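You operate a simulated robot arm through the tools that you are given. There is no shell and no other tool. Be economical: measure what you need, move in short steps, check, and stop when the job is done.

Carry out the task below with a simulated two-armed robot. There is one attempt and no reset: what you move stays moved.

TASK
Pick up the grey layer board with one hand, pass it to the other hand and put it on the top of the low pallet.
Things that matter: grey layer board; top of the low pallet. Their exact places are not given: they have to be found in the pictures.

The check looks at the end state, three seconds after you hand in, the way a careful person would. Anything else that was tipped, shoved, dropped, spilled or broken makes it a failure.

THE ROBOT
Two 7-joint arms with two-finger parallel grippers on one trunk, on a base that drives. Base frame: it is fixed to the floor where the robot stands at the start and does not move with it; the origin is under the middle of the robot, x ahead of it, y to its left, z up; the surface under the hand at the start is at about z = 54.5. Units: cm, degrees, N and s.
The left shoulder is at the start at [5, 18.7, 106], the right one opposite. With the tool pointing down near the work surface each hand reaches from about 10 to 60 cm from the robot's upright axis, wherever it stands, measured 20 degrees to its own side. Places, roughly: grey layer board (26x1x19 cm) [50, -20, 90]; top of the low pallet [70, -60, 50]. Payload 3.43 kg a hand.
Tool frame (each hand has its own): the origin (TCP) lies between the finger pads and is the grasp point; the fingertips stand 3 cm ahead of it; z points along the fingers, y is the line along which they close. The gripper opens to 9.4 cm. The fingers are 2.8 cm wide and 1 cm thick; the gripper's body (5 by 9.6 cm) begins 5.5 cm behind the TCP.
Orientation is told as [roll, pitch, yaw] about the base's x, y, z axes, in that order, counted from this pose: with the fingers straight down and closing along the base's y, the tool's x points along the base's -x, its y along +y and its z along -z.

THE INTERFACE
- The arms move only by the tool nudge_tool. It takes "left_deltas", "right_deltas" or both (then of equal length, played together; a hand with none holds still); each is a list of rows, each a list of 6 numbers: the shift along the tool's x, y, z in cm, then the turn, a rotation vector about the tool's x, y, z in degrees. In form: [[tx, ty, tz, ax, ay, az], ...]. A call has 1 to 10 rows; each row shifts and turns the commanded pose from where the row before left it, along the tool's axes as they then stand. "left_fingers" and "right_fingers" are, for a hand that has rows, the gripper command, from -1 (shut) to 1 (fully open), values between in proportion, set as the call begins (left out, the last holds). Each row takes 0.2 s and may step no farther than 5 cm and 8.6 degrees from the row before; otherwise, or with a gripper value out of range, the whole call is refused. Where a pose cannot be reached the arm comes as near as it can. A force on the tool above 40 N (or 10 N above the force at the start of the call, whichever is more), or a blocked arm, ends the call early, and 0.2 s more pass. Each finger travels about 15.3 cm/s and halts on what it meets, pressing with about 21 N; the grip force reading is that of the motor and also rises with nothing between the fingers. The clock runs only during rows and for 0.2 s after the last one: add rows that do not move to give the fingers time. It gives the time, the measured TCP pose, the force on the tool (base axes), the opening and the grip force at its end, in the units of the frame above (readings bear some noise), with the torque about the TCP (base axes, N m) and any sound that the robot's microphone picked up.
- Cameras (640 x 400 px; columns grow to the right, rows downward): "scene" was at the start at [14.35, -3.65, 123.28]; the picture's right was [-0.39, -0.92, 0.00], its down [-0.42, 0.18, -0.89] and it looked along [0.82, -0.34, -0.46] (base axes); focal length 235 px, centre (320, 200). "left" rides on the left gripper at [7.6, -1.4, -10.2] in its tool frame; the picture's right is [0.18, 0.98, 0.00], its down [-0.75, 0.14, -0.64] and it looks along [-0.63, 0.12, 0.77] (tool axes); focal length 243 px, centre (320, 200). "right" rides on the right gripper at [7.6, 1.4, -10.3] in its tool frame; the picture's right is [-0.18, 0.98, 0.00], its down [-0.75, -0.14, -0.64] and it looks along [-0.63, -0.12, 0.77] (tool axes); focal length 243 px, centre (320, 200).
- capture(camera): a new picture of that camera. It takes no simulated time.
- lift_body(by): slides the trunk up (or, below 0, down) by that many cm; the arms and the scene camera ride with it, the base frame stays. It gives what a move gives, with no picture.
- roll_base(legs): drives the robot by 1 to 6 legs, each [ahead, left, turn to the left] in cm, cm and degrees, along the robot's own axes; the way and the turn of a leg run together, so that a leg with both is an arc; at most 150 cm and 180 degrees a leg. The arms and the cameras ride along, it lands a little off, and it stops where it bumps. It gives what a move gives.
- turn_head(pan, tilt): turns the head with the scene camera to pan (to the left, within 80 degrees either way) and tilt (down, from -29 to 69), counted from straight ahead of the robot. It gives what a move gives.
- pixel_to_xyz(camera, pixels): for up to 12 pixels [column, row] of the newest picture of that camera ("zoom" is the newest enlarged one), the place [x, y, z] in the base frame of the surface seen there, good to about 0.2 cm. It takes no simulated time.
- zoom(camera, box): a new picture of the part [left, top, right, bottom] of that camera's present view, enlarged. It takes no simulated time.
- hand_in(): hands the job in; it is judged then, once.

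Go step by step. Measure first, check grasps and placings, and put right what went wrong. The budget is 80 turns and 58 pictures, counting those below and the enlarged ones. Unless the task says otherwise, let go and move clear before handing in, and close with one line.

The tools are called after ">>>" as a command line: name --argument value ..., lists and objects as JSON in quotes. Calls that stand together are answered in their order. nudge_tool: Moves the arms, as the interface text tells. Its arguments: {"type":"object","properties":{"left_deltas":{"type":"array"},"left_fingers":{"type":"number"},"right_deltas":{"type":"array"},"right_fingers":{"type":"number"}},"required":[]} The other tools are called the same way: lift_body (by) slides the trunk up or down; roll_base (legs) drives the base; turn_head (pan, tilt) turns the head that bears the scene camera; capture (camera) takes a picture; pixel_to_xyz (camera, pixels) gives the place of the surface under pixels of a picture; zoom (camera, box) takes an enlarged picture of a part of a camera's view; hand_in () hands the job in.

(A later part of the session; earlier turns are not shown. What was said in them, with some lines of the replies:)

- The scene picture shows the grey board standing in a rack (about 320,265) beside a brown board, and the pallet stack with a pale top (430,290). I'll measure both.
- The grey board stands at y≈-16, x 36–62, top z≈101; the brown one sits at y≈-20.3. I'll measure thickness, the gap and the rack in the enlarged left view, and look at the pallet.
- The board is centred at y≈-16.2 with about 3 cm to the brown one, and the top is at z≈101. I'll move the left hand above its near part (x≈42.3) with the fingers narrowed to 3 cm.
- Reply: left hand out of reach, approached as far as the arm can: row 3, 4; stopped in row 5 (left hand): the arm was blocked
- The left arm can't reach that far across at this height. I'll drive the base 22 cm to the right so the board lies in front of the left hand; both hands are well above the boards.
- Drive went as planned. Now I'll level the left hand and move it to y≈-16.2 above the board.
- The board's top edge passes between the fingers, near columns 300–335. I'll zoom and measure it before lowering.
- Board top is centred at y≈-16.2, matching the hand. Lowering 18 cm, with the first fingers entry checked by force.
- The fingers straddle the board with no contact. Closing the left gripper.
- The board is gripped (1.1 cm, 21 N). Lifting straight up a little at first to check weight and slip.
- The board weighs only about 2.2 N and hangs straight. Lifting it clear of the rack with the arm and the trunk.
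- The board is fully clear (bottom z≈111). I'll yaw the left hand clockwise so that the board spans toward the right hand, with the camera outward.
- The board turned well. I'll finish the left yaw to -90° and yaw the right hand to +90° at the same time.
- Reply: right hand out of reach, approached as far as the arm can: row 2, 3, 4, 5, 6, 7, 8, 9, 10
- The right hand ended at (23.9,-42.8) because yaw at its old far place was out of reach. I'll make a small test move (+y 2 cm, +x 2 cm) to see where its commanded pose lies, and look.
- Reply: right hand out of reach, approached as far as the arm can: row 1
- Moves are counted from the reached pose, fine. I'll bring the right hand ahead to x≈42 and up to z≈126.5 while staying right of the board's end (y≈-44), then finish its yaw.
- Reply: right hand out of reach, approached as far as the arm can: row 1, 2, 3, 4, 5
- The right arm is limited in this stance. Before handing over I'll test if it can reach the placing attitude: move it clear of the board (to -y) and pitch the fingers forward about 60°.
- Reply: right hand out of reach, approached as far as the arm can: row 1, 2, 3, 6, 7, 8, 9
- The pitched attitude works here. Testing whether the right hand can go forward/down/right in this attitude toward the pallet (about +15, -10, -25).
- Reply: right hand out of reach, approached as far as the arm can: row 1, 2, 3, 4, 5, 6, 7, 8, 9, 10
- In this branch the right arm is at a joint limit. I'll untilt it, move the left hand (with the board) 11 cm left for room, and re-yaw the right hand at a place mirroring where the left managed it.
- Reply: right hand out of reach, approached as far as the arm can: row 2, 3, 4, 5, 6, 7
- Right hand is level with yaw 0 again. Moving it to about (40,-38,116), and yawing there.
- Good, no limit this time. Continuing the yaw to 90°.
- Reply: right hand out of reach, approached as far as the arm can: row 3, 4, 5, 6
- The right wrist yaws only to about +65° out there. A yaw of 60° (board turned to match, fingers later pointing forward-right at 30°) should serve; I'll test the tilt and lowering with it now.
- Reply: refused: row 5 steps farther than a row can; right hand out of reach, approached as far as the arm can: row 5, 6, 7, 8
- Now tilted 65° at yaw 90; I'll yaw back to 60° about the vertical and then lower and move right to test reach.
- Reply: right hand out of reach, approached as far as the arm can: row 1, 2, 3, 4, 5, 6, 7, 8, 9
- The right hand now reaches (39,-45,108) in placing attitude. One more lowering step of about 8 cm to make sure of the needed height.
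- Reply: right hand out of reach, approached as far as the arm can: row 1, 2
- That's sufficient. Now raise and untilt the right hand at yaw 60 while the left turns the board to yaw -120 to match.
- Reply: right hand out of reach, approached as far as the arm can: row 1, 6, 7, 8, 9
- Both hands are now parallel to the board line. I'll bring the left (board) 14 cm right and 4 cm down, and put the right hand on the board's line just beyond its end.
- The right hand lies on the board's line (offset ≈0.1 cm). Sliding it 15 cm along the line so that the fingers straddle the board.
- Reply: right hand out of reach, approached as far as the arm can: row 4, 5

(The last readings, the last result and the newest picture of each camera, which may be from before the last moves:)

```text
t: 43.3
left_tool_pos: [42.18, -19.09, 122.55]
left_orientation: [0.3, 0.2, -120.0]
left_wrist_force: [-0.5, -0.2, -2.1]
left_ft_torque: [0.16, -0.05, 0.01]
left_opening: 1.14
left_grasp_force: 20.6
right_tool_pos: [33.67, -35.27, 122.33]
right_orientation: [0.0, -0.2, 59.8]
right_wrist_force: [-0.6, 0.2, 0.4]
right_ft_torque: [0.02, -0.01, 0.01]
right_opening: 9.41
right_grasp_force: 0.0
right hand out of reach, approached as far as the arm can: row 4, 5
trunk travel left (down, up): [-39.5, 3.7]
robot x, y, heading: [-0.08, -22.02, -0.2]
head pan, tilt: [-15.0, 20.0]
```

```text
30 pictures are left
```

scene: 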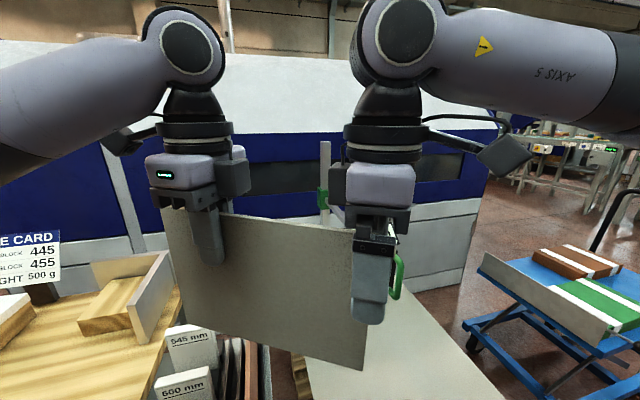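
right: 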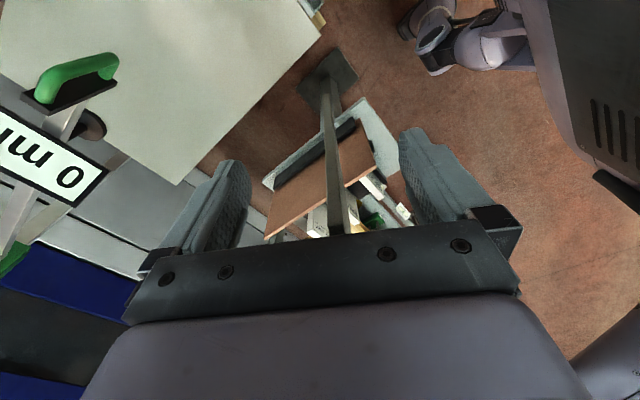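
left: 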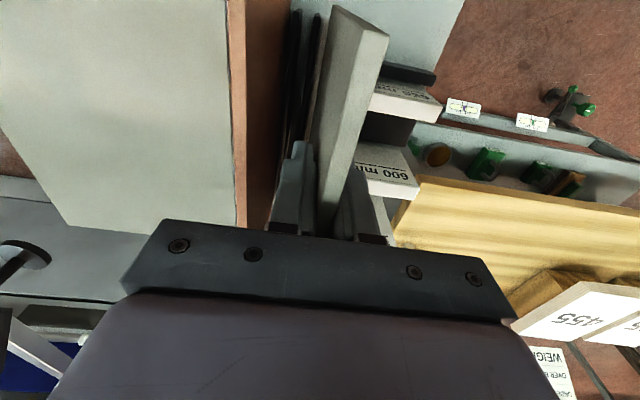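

The right hand stopped at its limit just at the board's end (spacing 18 cm). I'll slide the board toward it with the left hand by 5.3 cm along the line, and 0.7 cm across to centre it.

>>> nudge_tool --left_deltas '[[-1.8, 0.3, 0, 0, 0, 0], [-1.8, 0.2, 0, 0, 0, 0], [-1.7, 0.2, 0, 0, 0, 0], [0, 0, 0, 0, 0, 0]]'

>>> capture --camera "right"

>>> capture --camera "scene"

```text
t: 44.3
left_tool_pos: [40.18, -23.93, 122.57]
left_orientation: [0.2, 0.1, -119.9]
left_wrist_force: [-0.2, 0.2, -1.9]
left_ft_torque: [0.12, -0.05, 0.01]
left_opening: 1.12
left_grasp_force: 21.0
right_tool_pos: [33.68, -35.44, 122.47]
right_orientation: [0.0, -0.1, 59.8]
right_wrist_force: [0.7, -0.1, 0.0]
right_ft_torque: [0.01, 0.02, -0.02]
right_opening: 9.4
right_grasp_force: 0.0
trunk travel left (down, up): [-39.5, 3.7]
robot x, y, heading: [-0.31, -22.29, -0.0]
head pan, tilt: [-15.0, 20.0]
```

```text
29 pictures are left
```

right: 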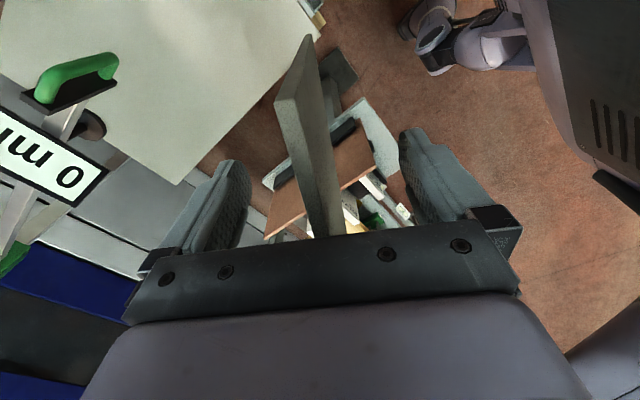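

```text
28 pictures are left
```

scene: 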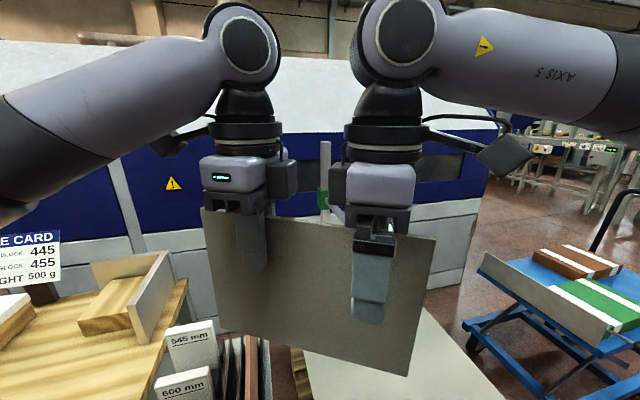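

The board runs between the right fingers, centred (columns 305–335). Closing the right gripper.

>>> nudge_tool --right_deltas '[[0, 0, 0, 0, 0, 0], [0, 0, 0, 0, 0, 0], [0, 0, 0, 0, 0, 0], [0, 0, 0, 0, 0, 0], [0, 0, 0, 0, 0, 0]]' --right_fingers -1

```text
t: 45.5
left_tool_pos: [40.16, -24.09, 122.58]
left_orientation: [0.3, 0.1, -119.9]
left_wrist_force: [1.4, -2.1, -2.7]
left_ft_torque: [0.26, 0.12, 0.05]
left_opening: 1.12
left_grasp_force: 20.9
right_tool_pos: [33.66, -35.37, 122.47]
right_orientation: [0.0, -0.1, 59.8]
right_wrist_force: [-1.2, 2.8, -0.4]
right_ft_torque: [-0.14, -0.17, 0.23]
right_opening: 1.11
right_grasp_force: 20.9
trunk travel left (down, up): [-39.5, 3.7]
robot x, y, heading: [0.02, -22.2, -0.1]
head pan, tilt: [-15.0, 20.0]
```

Both hands hold the board. Opening the left, then sliding it off along the board line away from the right hand.

>>> nudge_tool --left_deltas '[[0, 0, 0, 0, 0, 0], [0, 0, 0, 0, 0, 0], [0, 0, 0, 0, 0, 0]]' --left_fingers 0.2

>>> nudge_tool --left_deltas '[[2, 0, 0, 0, 0, 0], [4, 0, 0, 0, 0, 0], [4, 0, 0, 0, 0, 0], [4, 0, 0, 0, 0, 0], [4, 0, 0, 0, 0, 0], [0, 0, 0, 0, 0, 0]]'

>>> capture --camera "scene"

```text
t: 46.3
left_tool_pos: [40.23, -23.81, 122.56]
left_orientation: [0.3, 0.2, -120.0]
left_wrist_force: [-0.2, 0.3, -0.5]
left_ft_torque: [0.0, 0.01, -0.01]
left_opening: 5.64
left_grasp_force: 0.0
right_tool_pos: [33.54, -35.34, 122.44]
right_orientation: [0.0, -0.2, 59.8]
right_wrist_force: [0.3, -0.1, -1.0]
right_ft_torque: [-0.14, 0.07, -0.01]
right_opening: 1.13
right_grasp_force: 20.8
trunk travel left (down, up): [-39.5, 3.7]
robot x, y, heading: [-0.28, -22.02, 0.0]
head pan, tilt: [-15.0, 20.0]
```

```text
t: 47.7
left_tool_pos: [49.26, -8.3, 122.52]
left_orientation: [0.3, 0.2, -120.0]
left_wrist_force: [-1.4, 0.4, -0.2]
left_ft_torque: [-0.02, 0.01, -0.04]
left_opening: 5.65
left_grasp_force: 0.0
right_tool_pos: [33.66, -35.39, 122.4]
right_orientation: [0.0, -0.1, 59.8]
right_wrist_force: [0.4, -0.6, -0.5]
right_ft_torque: [-0.13, 0.08, 0.02]
right_opening: 1.1
right_grasp_force: 21.0
trunk travel left (down, up): [-39.5, 3.7]
robot x, y, heading: [0.0, -22.13, -0.0]
head pan, tilt: [-15.0, 20.0]
```

```text
27 pictures are left
```

scene: 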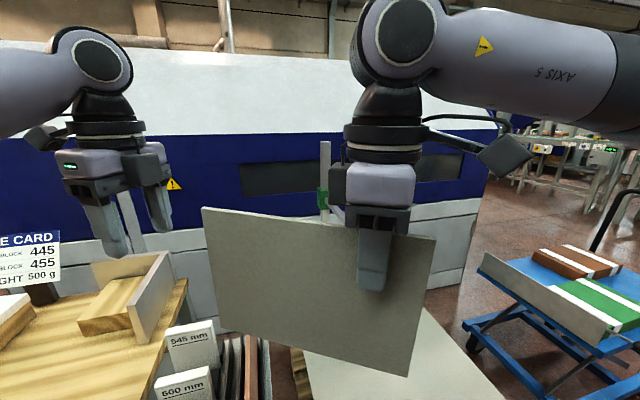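

The handover is done; the right hand holds the board alone. Now I'll check surroundings for the drive: gauge handle, cart, pallet corners and the floor to the right.

>>> turn_head --pan -55 --tilt 40

>>> capture --camera "scene"

>>> capture --camera "right"

```text
t: 48.8
left_tool_pos: [49.08, -8.24, 122.52]
left_orientation: [0.3, 0.1, -119.9]
left_wrist_force: [0.4, 0.5, 0.0]
left_ft_torque: [0.03, 0.01, 0.01]
left_opening: 5.68
left_grasp_force: 0.1
right_tool_pos: [33.7, -35.24, 122.48]
right_orientation: [0.0, -0.1, 59.9]
right_wrist_force: [0.6, 0.6, -0.2]
right_ft_torque: [-0.12, 0.06, 0.05]
right_opening: 1.11
right_grasp_force: 21.1
trunk travel left (down, up): [-39.5, 3.7]
robot x, y, heading: [-0.15, -22.35, -0.1]
head pan, tilt: [-55.0, 40.0]
```

```text
26 pictures are left
```

scene: 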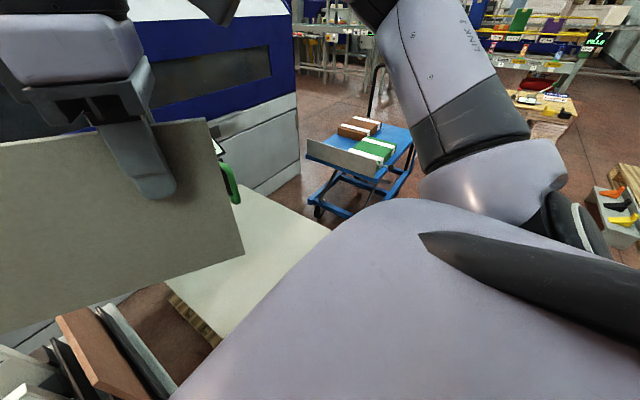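

```text
25 pictures are left
```

right: 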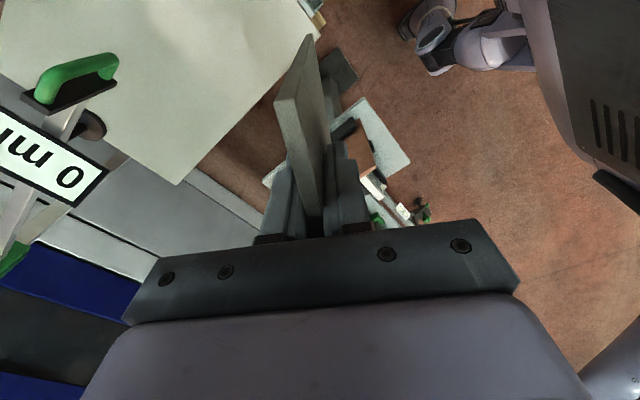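

I'll read off the gauge handle, pad, cart, and the robot's own base front.

>>> pixel_to_xyz --camera "right" --pixels '[[80, 70], [92, 125], [60, 165], [430, 65], [405, 28], [450, 45], [320, 30], [180, 182], [400, 160], [312, 45], [278, 100], [600, 300]]'

>>> pixel_to_xyz --camera "scene" --pixels '[[310, 155], [345, 215], [318, 215], [385, 150], [610, 220], [230, 180], [300, 225]]'

```text
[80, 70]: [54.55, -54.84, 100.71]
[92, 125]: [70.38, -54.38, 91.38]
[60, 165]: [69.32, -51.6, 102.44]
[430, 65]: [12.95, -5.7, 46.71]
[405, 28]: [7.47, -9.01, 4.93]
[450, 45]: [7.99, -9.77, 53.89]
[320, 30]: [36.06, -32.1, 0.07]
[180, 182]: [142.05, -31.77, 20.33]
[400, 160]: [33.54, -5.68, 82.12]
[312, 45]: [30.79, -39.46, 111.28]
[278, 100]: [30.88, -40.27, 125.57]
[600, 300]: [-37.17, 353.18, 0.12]
```

```text
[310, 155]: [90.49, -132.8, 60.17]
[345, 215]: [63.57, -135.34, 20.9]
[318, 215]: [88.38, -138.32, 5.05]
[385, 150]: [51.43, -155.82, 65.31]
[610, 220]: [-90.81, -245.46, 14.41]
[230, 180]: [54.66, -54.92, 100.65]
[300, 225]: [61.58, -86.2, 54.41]
```

The gauge handle overhangs the pallet at about (54,-55,101), so I'll place the board to its right (centre y≈-73). First retract the left hand, then drive 55 cm right and turn 30° left so the board squares up with the pallet.

>>> nudge_tool --left_deltas '[[2.5, -3.75, 0, 0, 0, 0], [2.5, -3.75, 0, 0, 0, 0], [-2, -3.5, 0, 0, 0, 0], [-2, -3.5, 0, 0, 0, 0], [-2, -3.5, 0, 0, 0, 0], [-2, -3.5, 0, 0, 0, 0], [0, 0, 0, 0, 0, 0]]'

>>> roll_base --legs '[[0, -55, 0]]'

>>> capture --camera "scene"

```text
t: 50.4
left_tool_pos: [29.0, -0.19, 122.51]
left_orientation: [0.3, 0.2, -119.9]
left_wrist_force: [0.3, -0.2, -0.4]
left_ft_torque: [0.01, -0.01, -0.01]
left_opening: 5.62
left_grasp_force: 0.1
right_tool_pos: [33.72, -35.42, 122.42]
right_orientation: [0.0, -0.1, 59.8]
right_wrist_force: [0.8, 0.0, 0.9]
right_ft_torque: [-0.14, 0.06, 0.03]
right_opening: 1.15
right_grasp_force: 21.1
trunk travel left (down, up): [-39.5, 3.7]
robot x, y, heading: [-0.1, -21.79, -0.1]
head pan, tilt: [-55.0, 40.0]
```

```text
t: 52.7
left_tool_pos: [28.73, -14.91, 122.57]
left_orientation: [0.3, 0.2, -119.6]
left_wrist_force: [0.7, 0.6, -1.4]
left_ft_torque: [0.01, -0.02, 0.01]
left_opening: 5.65
left_grasp_force: 0.0
right_tool_pos: [33.32, -50.11, 122.39]
right_orientation: [0.0, -0.3, 60.0]
right_wrist_force: [-0.4, 0.9, 0.8]
right_ft_torque: [-0.15, 0.06, -0.01]
right_opening: 1.14
right_grasp_force: 21.8
trunk travel left (down, up): [-39.5, 3.7]
robot x, y, heading: [-0.02, -36.61, -0.2]
head pan, tilt: [-55.0, 40.0]
stopped in leg 1: the robot was blocked; the commanded pose is now the measured one
```

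```text
24 pictures are left
```

scene: 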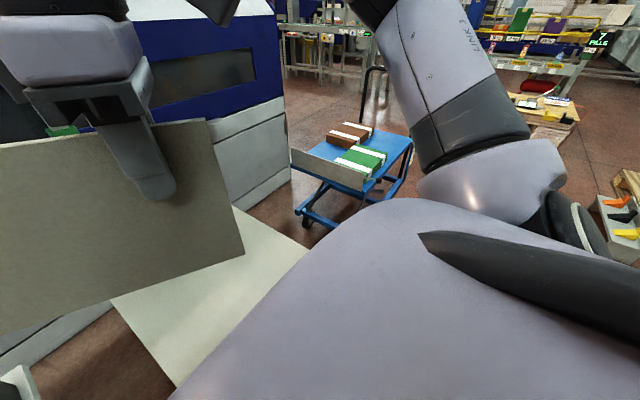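

The base was blocked after 15 cm. I'll look down with the left-hand camera (which faces back-right) and the head.

>>> capture --camera "left"

>>> turn_head --pan -20 --tilt 69

>>> capture --camera "scene"

```text
23 pictures are left
```

left: 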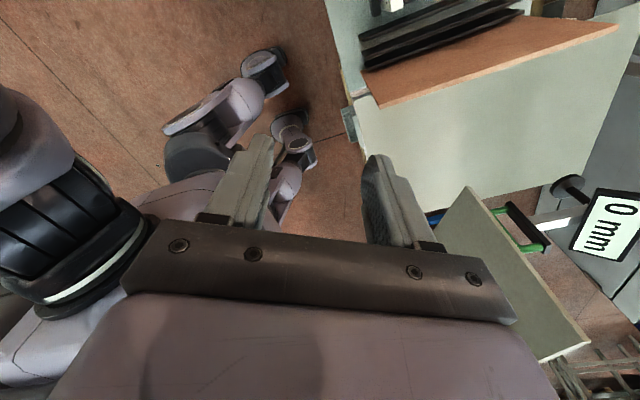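

```text
t: 53.7
left_tool_pos: [28.73, -14.77, 122.56]
left_orientation: [0.4, 0.0, -119.6]
left_wrist_force: [-0.3, -0.2, 0.0]
left_ft_torque: [-0.02, 0.03, -0.01]
left_opening: 5.67
left_grasp_force: 0.0
right_tool_pos: [33.24, -49.99, 122.38]
right_orientation: [0.1, -0.1, 59.9]
right_wrist_force: [0.0, 0.5, -0.2]
right_ft_torque: [-0.16, 0.08, -0.02]
right_opening: 1.11
right_grasp_force: 20.9
trunk travel left (down, up): [-39.5, 3.7]
robot x, y, heading: [-0.56, -36.76, 0.1]
head pan, tilt: [-20.0, 68.8]
```

```text
22 pictures are left
```

scene: 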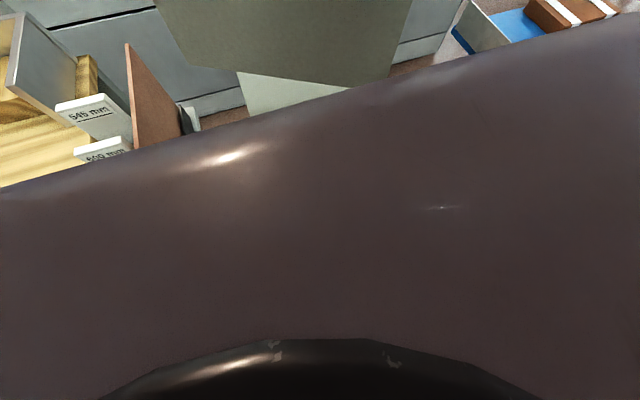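

>>> zoom --camera "left" --box '[140, 0, 440, 200]'

>>> pixel_to_xyz --camera "left" --pixels '[[268, 55], [284, 85], [292, 120], [305, 145], [185, 120], [240, 95], [350, 125], [352, 90], [345, 70], [365, 200], [330, 110], [330, 5]]'

```text
2.00 times, centred on (290, 100) of left
```

zoom: 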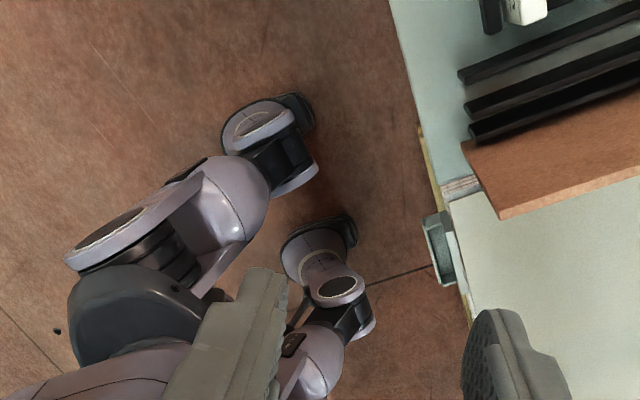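

```text
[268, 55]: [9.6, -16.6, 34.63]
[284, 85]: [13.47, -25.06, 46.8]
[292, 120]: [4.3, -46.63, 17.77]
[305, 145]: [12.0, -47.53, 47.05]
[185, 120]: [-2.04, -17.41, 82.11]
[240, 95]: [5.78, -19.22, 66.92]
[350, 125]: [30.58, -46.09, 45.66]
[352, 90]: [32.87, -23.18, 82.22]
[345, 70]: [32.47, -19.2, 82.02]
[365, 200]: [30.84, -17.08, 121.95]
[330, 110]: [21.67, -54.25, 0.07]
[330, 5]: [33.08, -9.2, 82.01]
```

Nothing touches at the front, so something may be on the right side. Looking there.

>>> turn_head --pan -80 --tilt 25

>>> capture --camera "scene"

>>> capture --camera "right"

```text
t: 55.0
left_tool_pos: [28.76, -14.89, 122.42]
left_orientation: [0.3, 0.0, -119.7]
left_wrist_force: [-0.2, -0.8, -0.5]
left_ft_torque: [0.02, 0.02, 0.01]
left_opening: 5.64
left_grasp_force: 0.1
right_tool_pos: [33.46, -49.92, 122.42]
right_orientation: [0.0, -0.1, 60.0]
right_wrist_force: [-0.9, 0.7, 0.3]
right_ft_torque: [-0.16, 0.08, 0.01]
right_opening: 1.12
right_grasp_force: 20.9
trunk travel left (down, up): [-39.5, 3.7]
robot x, y, heading: [-0.84, -36.78, 0.1]
head pan, tilt: [-80.0, 25.0]
```

```text
20 pictures are left
```

scene: 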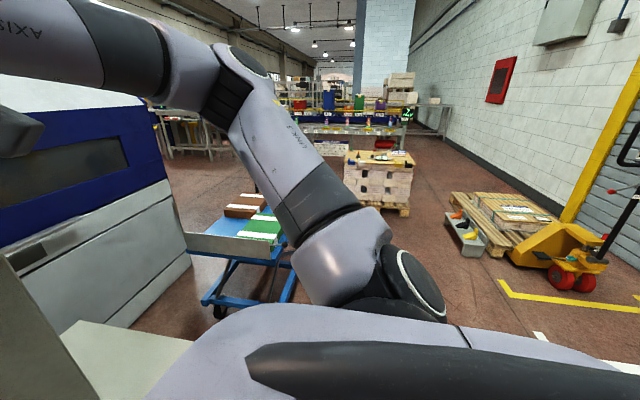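

```text
19 pictures are left
```

right: 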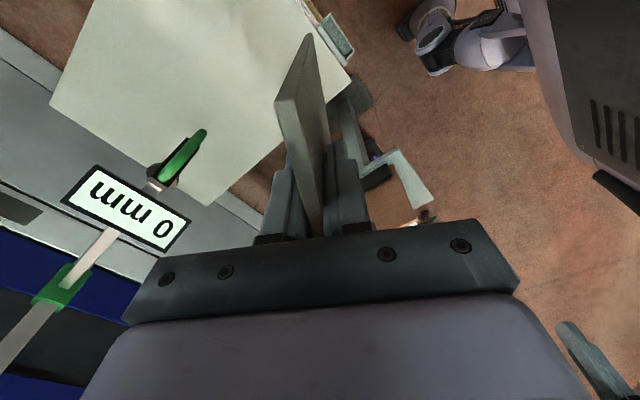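

Nothing visible blocks the way; maybe the base skims something low at the front. I'll back up 8 cm and then try right again by 20 cm.

>>> roll_base --legs '[[-8, 0, 0], [0, -20, 0]]'

>>> capture --camera "left"

```text
t: 58.1
left_tool_pos: [20.71, -35.0, 122.5]
left_orientation: [0.2, 0.1, -119.7]
left_wrist_force: [0.3, 0.0, 0.0]
left_ft_torque: [0.01, -0.01, 0.02]
left_opening: 5.63
left_grasp_force: 0.0
right_tool_pos: [25.25, -70.15, 122.37]
right_orientation: [0.0, 0.0, 60.1]
right_wrist_force: [-0.1, -0.1, -0.8]
right_ft_torque: [-0.11, 0.07, -0.01]
right_opening: 1.13
right_grasp_force: 20.9
trunk travel left (down, up): [-39.5, 3.7]
robot x, y, heading: [-8.3, -57.23, 0.4]
head pan, tilt: [-80.0, 25.0]
```

```text
18 pictures are left
```

left: 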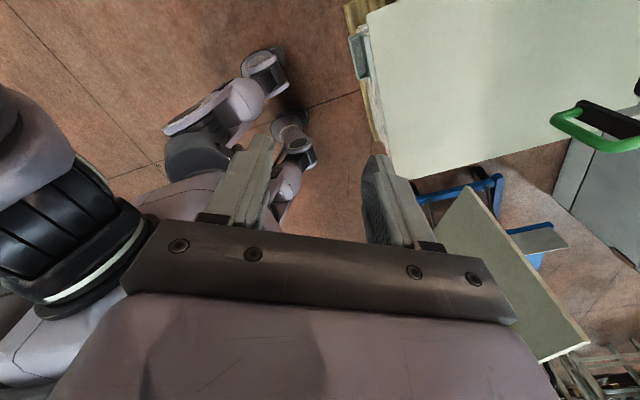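

That worked: the base had touched at the front. Checking that the pallet wasn't shifted by measuring its edge and bracket.

>>> pixel_to_xyz --camera "left" --pixels '[[360, 55], [385, 120], [370, 30], [395, 165], [378, 110], [353, 20], [368, 90], [395, 178], [425, 165]]'

>>> zoom --camera "left" --box '[320, 0, 480, 200]'

```text
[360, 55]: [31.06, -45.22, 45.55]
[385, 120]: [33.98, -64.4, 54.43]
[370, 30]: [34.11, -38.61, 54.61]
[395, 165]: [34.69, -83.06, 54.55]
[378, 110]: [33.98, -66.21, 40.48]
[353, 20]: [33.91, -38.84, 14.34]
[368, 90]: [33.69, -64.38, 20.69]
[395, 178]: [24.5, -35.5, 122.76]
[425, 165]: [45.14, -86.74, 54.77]
```

```text
2.00 times, centred on (400, 100) of left
```

zoom: 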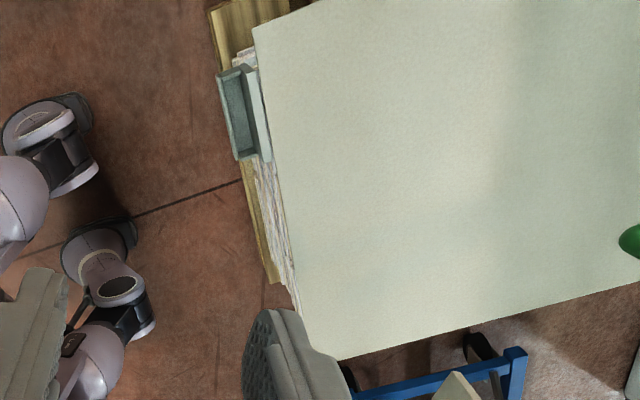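

The pallet edge is still at x≈34, so nothing moved. Continuing 20 cm right and turning 30° left.

>>> roll_base --legs '[[0, -20, 0], [0, 0, 30]]'

>>> turn_head --pan -30 --tilt 35

>>> capture --camera "scene"

```text
t: 61.9
left_tool_pos: [5.94, -43.43, 122.45]
left_orientation: [0.2, 0.1, -89.8]
left_wrist_force: [0.5, 0.7, -0.3]
left_ft_torque: [0.01, 0.03, -0.02]
left_opening: 5.62
left_grasp_force: 0.1
right_tool_pos: [27.41, -71.56, 122.42]
right_orientation: [0.0, -0.2, 89.9]
right_wrist_force: [0.0, 0.7, -0.6]
right_ft_torque: [-0.17, 0.01, 0.04]
right_opening: 1.12
right_grasp_force: 21.2
trunk travel left (down, up): [-39.5, 3.7]
robot x, y, heading: [-8.16, -76.57, 30.0]
head pan, tilt: [-80.0, 25.0]
```

```text
t: 63.1
left_tool_pos: [5.87, -43.48, 122.43]
left_orientation: [0.3, 0.2, -89.8]
left_wrist_force: [0.0, 0.0, -0.2]
left_ft_torque: [-0.01, -0.04, -0.01]
left_opening: 5.66
left_grasp_force: 0.0
right_tool_pos: [27.46, -71.49, 122.5]
right_orientation: [0.0, -0.1, 89.8]
right_wrist_force: [0.3, 0.2, 0.3]
right_ft_torque: [-0.11, 0.01, 0.0]
right_opening: 1.13
right_grasp_force: 21.3
trunk travel left (down, up): [-39.5, 3.7]
robot x, y, heading: [-8.08, -77.24, 30.0]
head pan, tilt: [-30.0, 35.0]
```

```text
16 pictures are left
```

scene: 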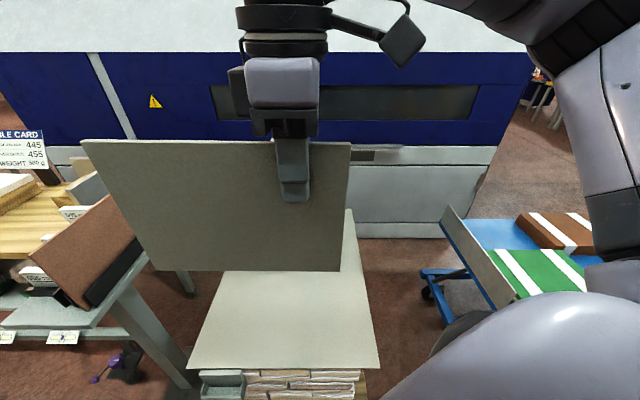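

The board now squares up with the pallet. I'll move it right/forward/down a little and begin tilting the fingers forward (path already tested empty).

>>> nudge_tool --right_deltas '[[2, -2.2, 2.3, 0, 0, 0], [2, -2.2, 2.3, 0, 0, 0], [2, -2.1, 2.3, 0, 0, 0], [0, 0, 0, 8.2, 0, 0], [0, 0, 0, 8.2, 0, 0], [0, 0, 0, 8.2, 0, 0], [0, 0, 0, 8.2, 0, 0], [0, 0, 0, 8.2, 0, 0], [0, 0, 0, 0, 0, 0]]'

>>> capture --camera "scene"

```text
t: 65.1
left_tool_pos: [5.89, -43.47, 122.48]
left_orientation: [0.3, 0.1, -89.8]
left_wrist_force: [0.2, 0.8, 0.3]
left_ft_torque: [-0.02, 0.01, 0.0]
left_opening: 5.64
left_grasp_force: 0.0
right_tool_pos: [33.91, -77.61, 115.41]
right_orientation: [-41.2, -0.1, 90.0]
right_wrist_force: [0.4, 0.3, 0.1]
right_ft_torque: [-0.17, 0.1, 0.0]
right_opening: 1.11
right_grasp_force: 20.6
trunk travel left (down, up): [-39.5, 3.7]
robot x, y, heading: [-8.28, -76.72, 30.0]
head pan, tilt: [-30.0, 35.0]
```

```text
15 pictures are left
```

scene: 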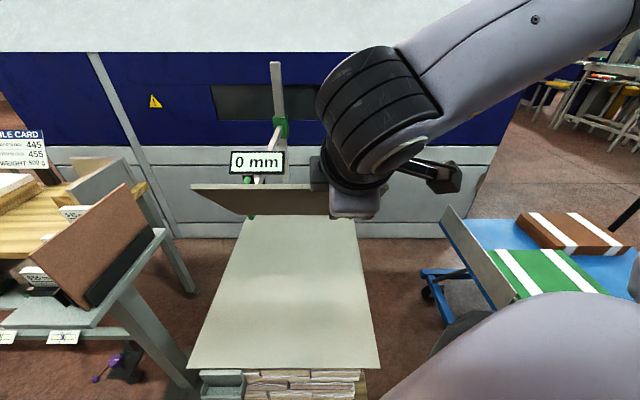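

Tilting goes smoothly. Finish the tilt to 65°, shift 2 cm right and about 8 cm forward.

>>> nudge_tool --right_deltas '[[0, 0, 0, 8, 0, 0], [0, 0, 0, 8, 0, 0], [0, 0, 0, 8, 0, 0], [1, -1.1, 2.4, 0, 0, 0], [1, -1.1, 2.4, 0, 0, 0], [0, -1.1, 2.5, 0, 0, 0], [0, 0, 0, 0, 0, 0]]'

```text
t: 66.7
left_tool_pos: [5.69, -43.48, 122.54]
left_orientation: [0.3, 0.2, -89.8]
left_wrist_force: [-1.0, 0.3, 0.7]
left_ft_torque: [-0.03, 0.01, -0.04]
left_opening: 5.63
left_grasp_force: 0.0
right_tool_pos: [42.68, -78.98, 115.77]
right_orientation: [-65.1, -0.2, 90.1]
right_wrist_force: [0.7, 0.1, 0.3]
right_ft_torque: [-0.16, 0.12, 0.02]
right_opening: 1.14
right_grasp_force: 20.5
right hand out of reach, approached as far as the arm can: row 3
trunk travel left (down, up): [-39.5, 3.7]
robot x, y, heading: [-8.21, -76.99, 30.0]
head pan, tilt: [-30.0, 35.0]
```

In attitude at (42.7,-79,115.8), no limit trouble. Lowering 13 cm with the arm first, and nudging 1.5 cm more right.

>>> nudge_tool --right_deltas '[[0.8, 0, 0, 0, 0, 0], [0.7, 2.9, 1.35, 0, 0, 0], [0, 2.9, 1.35, 0, 0, 0], [0, 2.9, 1.35, 0, 0, 0], [0, 2.9, 1.35, 0, 0, 0], [0, 0, 0, 0, 0, 0]]'

>>> capture --camera "scene"

```text
t: 68.1
left_tool_pos: [5.9, -43.39, 122.42]
left_orientation: [0.3, 0.2, -89.8]
left_wrist_force: [0.2, 0.0, -0.4]
left_ft_torque: [-0.01, -0.01, 0.0]
left_opening: 5.62
left_grasp_force: 0.0
right_tool_pos: [42.52, -80.44, 103.09]
right_orientation: [-65.1, -0.1, 89.9]
right_wrist_force: [0.2, 0.1, -0.5]
right_ft_torque: [-0.18, 0.13, 0.03]
right_opening: 1.15
right_grasp_force: 21.4
trunk travel left (down, up): [-39.5, 3.7]
robot x, y, heading: [-8.37, -77.28, 29.7]
head pan, tilt: [-30.0, 35.0]
```

```text
14 pictures are left
```

scene: 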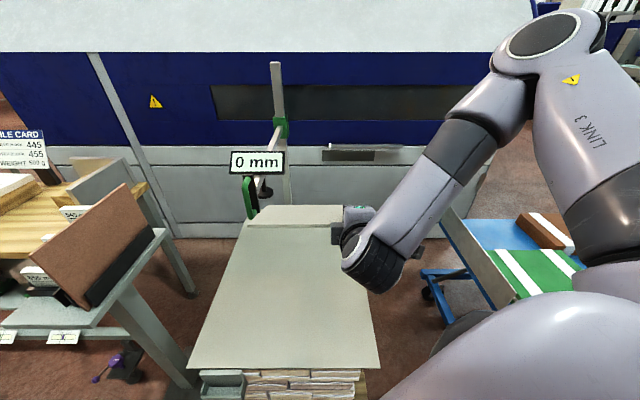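

>>> zoom --camera "scene" --box '[210, 140, 430, 310]'

>>> pixel_to_xyz --camera "scene" --pixels '[[250, 185], [254, 208], [266, 192], [252, 222], [264, 207], [340, 224], [340, 206], [375, 288], [355, 280], [395, 280], [345, 215], [350, 245]]'

```text
2.35 times, centred on (320, 225) of scene
```

zoom: 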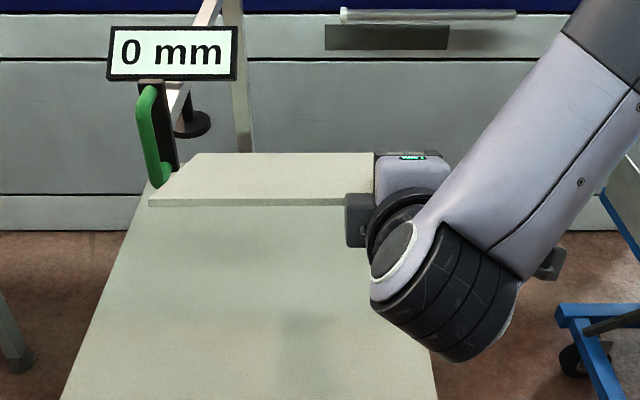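

```text
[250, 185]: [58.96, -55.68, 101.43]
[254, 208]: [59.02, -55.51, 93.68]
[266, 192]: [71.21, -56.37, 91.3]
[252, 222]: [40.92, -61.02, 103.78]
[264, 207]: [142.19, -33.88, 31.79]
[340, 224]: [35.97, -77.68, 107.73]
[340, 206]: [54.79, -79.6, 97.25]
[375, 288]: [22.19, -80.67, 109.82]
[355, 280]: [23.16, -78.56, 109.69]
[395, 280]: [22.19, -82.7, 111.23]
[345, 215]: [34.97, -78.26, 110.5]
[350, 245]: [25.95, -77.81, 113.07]
```

The board's left end is at y≈-61, 5 cm clear of the handle (y≈-55.6). Lowering the trunk 30 cm.

>>> lift_body --by -30

>>> capture --camera "scene"

```text
t: 71.1
left_tool_pos: [5.87, -43.38, 92.64]
left_orientation: [0.3, 0.2, -89.8]
left_wrist_force: [-0.2, 1.0, 1.4]
left_ft_torque: [0.04, 0.01, -0.01]
left_opening: 5.63
left_grasp_force: 0.0
right_tool_pos: [42.52, -80.51, 72.93]
right_orientation: [-64.9, -0.1, 90.0]
right_wrist_force: [0.6, -0.1, -0.1]
right_ft_torque: [-0.13, 0.16, 0.02]
right_opening: 1.13
right_grasp_force: 21.2
trunk travel left (down, up): [-9.5, 33.7]
robot x, y, heading: [-8.05, -77.23, 29.9]
head pan, tilt: [-30.0, 35.0]
```

```text
12 pictures are left
```

scene: 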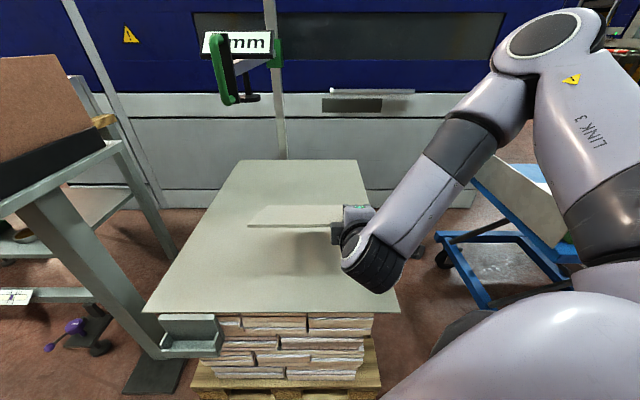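

The board is above the pallet and under the gauge. Lowering the trunk 9 cm more while first shifting 5 cm left toward the middle.

>>> nudge_tool --right_deltas '[[-2.5, 0, 0, 0, 0, 0], [-2.5, 0, 0, 0, 0, 0], [0, 0, 0, 0, 0, 0]]'

>>> lift_body --by -8

>>> zoom --camera "scene" --box '[200, 90, 440, 270]'

```text
t: 71.9
left_tool_pos: [5.77, -43.33, 92.52]
left_orientation: [0.2, 0.1, -89.8]
left_wrist_force: [-1.6, -0.4, 0.0]
left_ft_torque: [0.01, 0.05, 0.01]
left_opening: 5.63
left_grasp_force: 0.0
right_tool_pos: [42.81, -75.89, 73.13]
right_orientation: [-64.9, -0.1, 89.9]
right_wrist_force: [0.1, 0.8, 0.0]
right_ft_torque: [-0.14, 0.11, 0.0]
right_opening: 1.14
right_grasp_force: 21.0
right hand out of reach, approached as far as the arm can: row 2
trunk travel left (down, up): [-9.5, 33.7]
robot x, y, heading: [-8.3, -76.95, 29.8]
head pan, tilt: [-30.0, 35.0]
```

```text
t: 73.1
left_tool_pos: [5.89, -43.42, 84.57]
left_orientation: [0.2, 0.2, -89.9]
left_wrist_force: [0.3, -0.5, 0.3]
left_ft_torque: [-0.02, 0.0, -0.02]
left_opening: 5.63
left_grasp_force: 0.0
right_tool_pos: [42.71, -75.91, 65.24]
right_orientation: [-64.9, -0.1, 90.0]
right_wrist_force: [-0.7, -0.3, 0.0]
right_ft_torque: [-0.17, 0.13, 0.0]
right_opening: 1.1
right_grasp_force: 21.6
trunk travel left (down, up): [-1.5, 41.7]
robot x, y, heading: [-8.45, -76.65, 30.1]
head pan, tilt: [-30.0, 35.0]
```

```text
2.22 times, centred on (320, 180) of scene
```

zoom: 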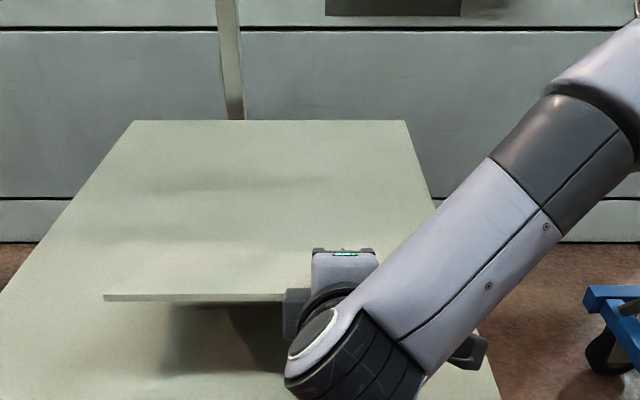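

The board hovers about 3–4 cm above the pallet at its far edge. Lowering gently by 3 cm and watching the force.

>>> nudge_tool --right_deltas '[[0, 0.91, 0.42, 0, 0, 0], [0, 0.91, 0.42, 0, 0, 0], [0, 0.7, 0.3, 0, 0, 0], [0, 0, 0, 0, 0, 0]]'

>>> capture --camera "right"

```text
t: 74.1
left_tool_pos: [5.87, -43.49, 84.58]
left_orientation: [0.3, 0.2, -89.8]
left_wrist_force: [0.2, 1.1, 0.0]
left_ft_torque: [-0.01, -0.02, -0.02]
left_opening: 5.65
left_grasp_force: 0.1
right_tool_pos: [43.33, -77.03, 63.35]
right_orientation: [-64.8, -0.1, 90.0]
right_wrist_force: [-0.4, 0.1, 0.6]
right_ft_torque: [-0.2, 0.13, -0.01]
right_opening: 1.12
right_grasp_force: 21.1
right hand out of reach, approached as far as the arm can: row 1, 2, 3
trunk travel left (down, up): [-1.5, 41.7]
robot x, y, heading: [-8.38, -77.18, 30.2]
head pan, tilt: [-30.0, 35.0]
```

```text
10 pictures are left
```

right: 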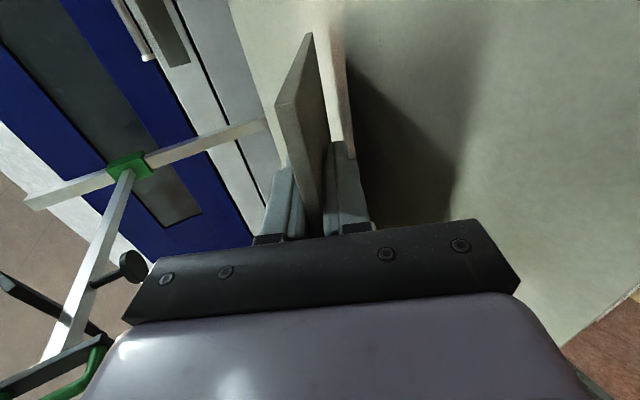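

The arm is near its low limit here; I'll use the last 1.5 cm of trunk travel and then flatten the tilt with a slight shift right and down.

>>> lift_body --by -1.5

>>> nudge_tool --right_deltas '[[1.5, 0.5, 0.2, 0, 0, 0], [1, 0.9, 0.4, 2, 0, 0], [1, 0.9, 0.4, 2, 0, 0], [0, 0, 0, 0, 0, 0]]'

```text
t: 74.7
left_tool_pos: [5.83, -43.33, 83.02]
left_orientation: [0.4, 0.2, -89.8]
left_wrist_force: [-0.2, 0.7, 0.3]
left_ft_torque: [0.0, 0.0, 0.0]
left_opening: 5.63
left_grasp_force: 0.0
right_tool_pos: [43.31, -77.03, 61.94]
right_orientation: [-64.9, -0.2, 90.1]
right_wrist_force: [0.0, -0.7, 0.2]
right_ft_torque: [-0.15, 0.14, -0.01]
right_opening: 1.12
right_grasp_force: 20.8
trunk travel left (down, up): [0.0, 43.2]
robot x, y, heading: [-8.35, -76.94, 29.8]
head pan, tilt: [-30.0, 35.0]
```

```text
t: 75.7
left_tool_pos: [5.86, -43.32, 83.1]
left_orientation: [0.3, 0.1, -89.8]
left_wrist_force: [0.9, -0.5, 0.6]
left_ft_torque: [-0.02, -0.01, 0.0]
left_opening: 5.64
left_grasp_force: 0.1
right_tool_pos: [43.5, -80.73, 59.71]
right_orientation: [-68.9, -0.2, 90.2]
right_wrist_force: [0.0, 2.0, 3.5]
right_ft_torque: [-0.1, -0.73, 0.29]
right_opening: 1.3
right_grasp_force: 20.3
right hand out of reach, approached as far as the arm can: row 3
trunk travel left (down, up): [0.0, 43.2]
robot x, y, heading: [-8.14, -77.29, 30.1]
head pan, tilt: [-30.0, 35.0]
```

The far edge rests on the pallet (3.5 N up, torque -0.7). Opening the right fingers moderately so the board settles onto the lower finger.

>>> nudge_tool --right_deltas '[[0, 0, 0, 0, 0, 0], [0, 0, 0, 0, 0, 0], [0, 0, 0, 0, 0, 0]]' --right_fingers -0.4

>>> capture --camera "right"

```text
t: 76.5
left_tool_pos: [5.99, -43.4, 82.98]
left_orientation: [0.3, 0.1, -89.8]
left_wrist_force: [0.0, -0.1, 0.3]
left_ft_torque: [0.0, 0.01, 0.03]
left_opening: 5.63
left_grasp_force: 0.1
right_tool_pos: [43.45, -80.75, 59.6]
right_orientation: [-68.8, -0.3, 90.1]
right_wrist_force: [-0.1, -0.7, -1.2]
right_ft_torque: [-0.02, -0.05, 0.01]
right_opening: 2.88
right_grasp_force: 0.3
trunk travel left (down, up): [0.0, 43.2]
robot x, y, heading: [-8.36, -76.95, 30.0]
head pan, tilt: [-30.0, 35.0]
```

```text
9 pictures are left
```

right: 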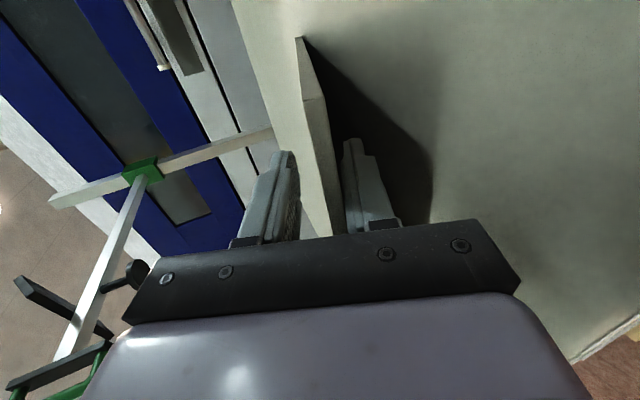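

The board rests on the lower finger with its far edge on the pallet. I'll withdraw straight back (world -x) by driving the base, which keeps the hand level and avoids cramping the arm.

>>> roll_base --legs '[[-9.5, 5.5, 0]]'

>>> capture --camera "scene"

```text
t: 77.7
left_tool_pos: [-5.14, -43.32, 83.0]
left_orientation: [0.3, 0.3, -89.9]
left_wrist_force: [-1.2, 0.8, -0.6]
left_ft_torque: [-0.02, 0.0, 0.01]
left_opening: 5.65
left_grasp_force: 0.0
right_tool_pos: [32.5, -80.67, 59.71]
right_orientation: [-68.8, -0.2, 90.2]
right_wrist_force: [0.6, 0.1, -1.0]
right_ft_torque: [-0.01, 0.0, -0.03]
right_opening: 2.89
right_grasp_force: 0.4
trunk travel left (down, up): [0.0, 43.2]
robot x, y, heading: [-19.09, -77.17, 29.8]
head pan, tilt: [-30.0, 35.0]
```

```text
8 pictures are left
```

scene: 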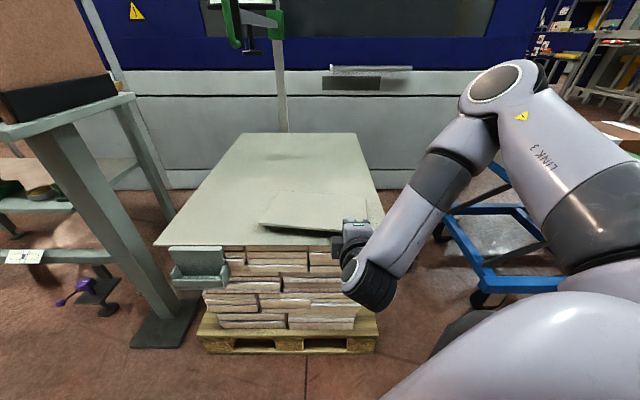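

The board appears to have followed the hand, still leaning on the finger (260–345, 205–235). Zooming in to measure.

>>> zoom --camera "scene" --box '[230, 130, 400, 290]'

>>> pixel_to_xyz --camera "scene" --pixels '[[262, 223], [285, 208], [335, 233], [300, 215], [320, 225], [338, 215], [280, 225], [278, 238]]'

>>> capture --camera "right"

```text
2.50 times, centred on (315, 210) of scene
```

zoom: 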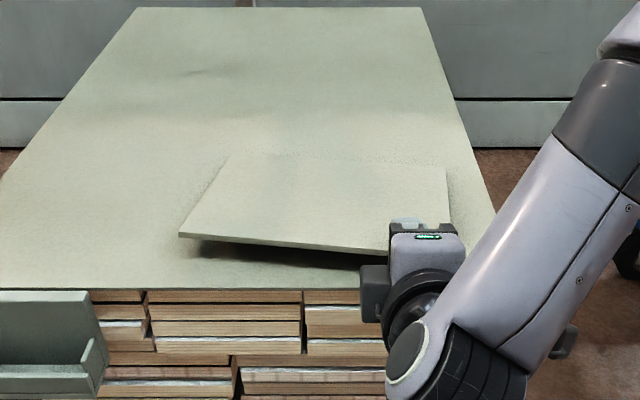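

```text
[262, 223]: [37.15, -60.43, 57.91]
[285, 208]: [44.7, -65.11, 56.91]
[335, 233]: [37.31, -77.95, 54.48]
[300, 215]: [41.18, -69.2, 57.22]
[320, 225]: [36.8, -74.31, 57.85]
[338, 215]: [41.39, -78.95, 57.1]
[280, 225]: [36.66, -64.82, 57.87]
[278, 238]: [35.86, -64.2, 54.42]
```

```text
6 pictures are left
```

right: 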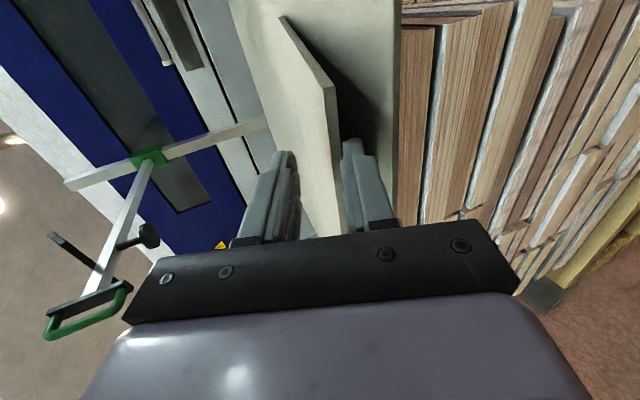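

The board slid back about 3.5 cm and only its near-right edge still rests on the fingertip. I'll open a bit wider to lower the finger and pull out the last few cm, then check and push it forward if it's at the edge.

>>> nudge_tool --right_deltas '[[0, 0, 0, 0, 0, 0], [0, 0, 0, 0, 0, 0]]' --right_fingers -0.1

>>> roll_base --legs '[[-5.2, 3, 0]]'

>>> zoom --camera "scene" --box '[230, 120, 400, 280]'

>>> pixel_to_xyz --camera "zoom" --pixels '[[200, 230], [230, 160], [300, 245], [360, 250], [380, 250], [300, 200], [440, 170]]'

```text
t: 78.3
left_tool_pos: [-5.0, -43.33, 83.0]
left_orientation: [0.3, 0.3, -89.7]
left_wrist_force: [0.3, 0.7, 0.6]
left_ft_torque: [0.0, -0.01, 0.05]
left_opening: 5.65
left_grasp_force: 0.0
right_tool_pos: [32.46, -80.7, 59.77]
right_orientation: [-68.7, -0.1, 90.2]
right_wrist_force: [0.4, 0.1, -1.4]
right_ft_torque: [0.0, 0.01, -0.03]
right_opening: 4.29
right_grasp_force: 0.7
trunk travel left (down, up): [0.0, 43.2]
robot x, y, heading: [-19.21, -76.68, 30.0]
head pan, tilt: [-30.0, 35.0]
```

```text
t: 79.3
left_tool_pos: [-11.05, -43.36, 82.86]
left_orientation: [0.3, 0.1, -89.8]
left_wrist_force: [-0.3, -0.2, 0.5]
left_ft_torque: [0.0, -0.01, 0.01]
left_opening: 5.64
left_grasp_force: 0.1
right_tool_pos: [26.61, -80.7, 59.72]
right_orientation: [-68.8, -0.1, 90.2]
right_wrist_force: [-0.6, 0.9, 0.6]
right_ft_torque: [-0.02, 0.01, -0.02]
right_opening: 4.25
right_grasp_force: 0.1
trunk travel left (down, up): [0.0, 43.2]
robot x, y, heading: [-25.02, -76.95, 30.2]
head pan, tilt: [-30.0, 35.0]
```

```text
2.50 times, centred on (315, 200) of scene
```

zoom: 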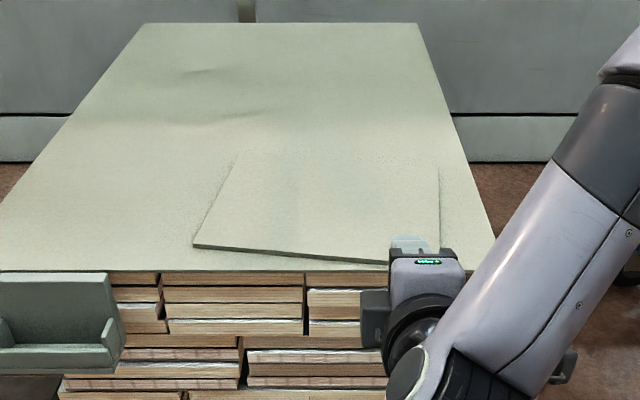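

```text
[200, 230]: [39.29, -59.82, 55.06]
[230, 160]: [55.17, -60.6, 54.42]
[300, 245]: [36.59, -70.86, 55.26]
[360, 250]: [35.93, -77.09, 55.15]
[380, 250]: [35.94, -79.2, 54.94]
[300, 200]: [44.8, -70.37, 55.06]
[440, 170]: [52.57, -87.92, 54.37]
```

The board now lies flat (z≈55) on the pallet. Backing away further to see its near-right corner clearly.

>>> roll_base --legs '[[-13, 7.5, 0]]'

>>> zoom --camera "scene" --box '[230, 100, 400, 260]'

```text
t: 80.6
left_tool_pos: [-25.95, -43.4, 83.09]
left_orientation: [0.3, 0.1, -89.8]
left_wrist_force: [0.7, 0.5, -0.2]
left_ft_torque: [0.0, -0.01, 0.0]
left_opening: 5.63
left_grasp_force: 0.1
right_tool_pos: [11.6, -80.7, 59.76]
right_orientation: [-68.7, -0.1, 90.2]
right_wrist_force: [0.7, 0.3, 0.5]
right_ft_torque: [0.01, 0.0, -0.04]
right_opening: 4.22
right_grasp_force: 0.0
trunk travel left (down, up): [0.0, 43.2]
robot x, y, heading: [-40.28, -77.29, 30.2]
head pan, tilt: [-30.0, 35.0]
```

```text
2.50 times, centred on (315, 180) of scene
```

zoom: 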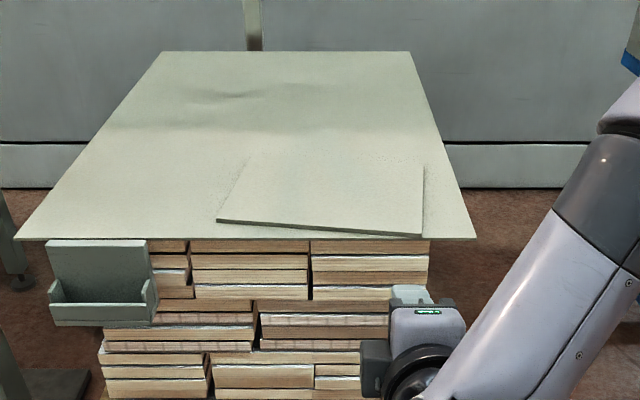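

The board lies flat and wholly on the pallet's top sheet (its near-right corner at (422,234), inside the sheet's edge). Both hands are clear and nothing else looks disturbed, so I'm handing in.

>>> hand_in

```text
The job is handed in.
```

The grey layer board was picked up with the left hand, passed to the right hand and laid flat on top of the low pallet, close to its front edge and turned slightly. On the way the base bumped lightly against something at the pallet's front, and the pallet edge measured the same afterwards.
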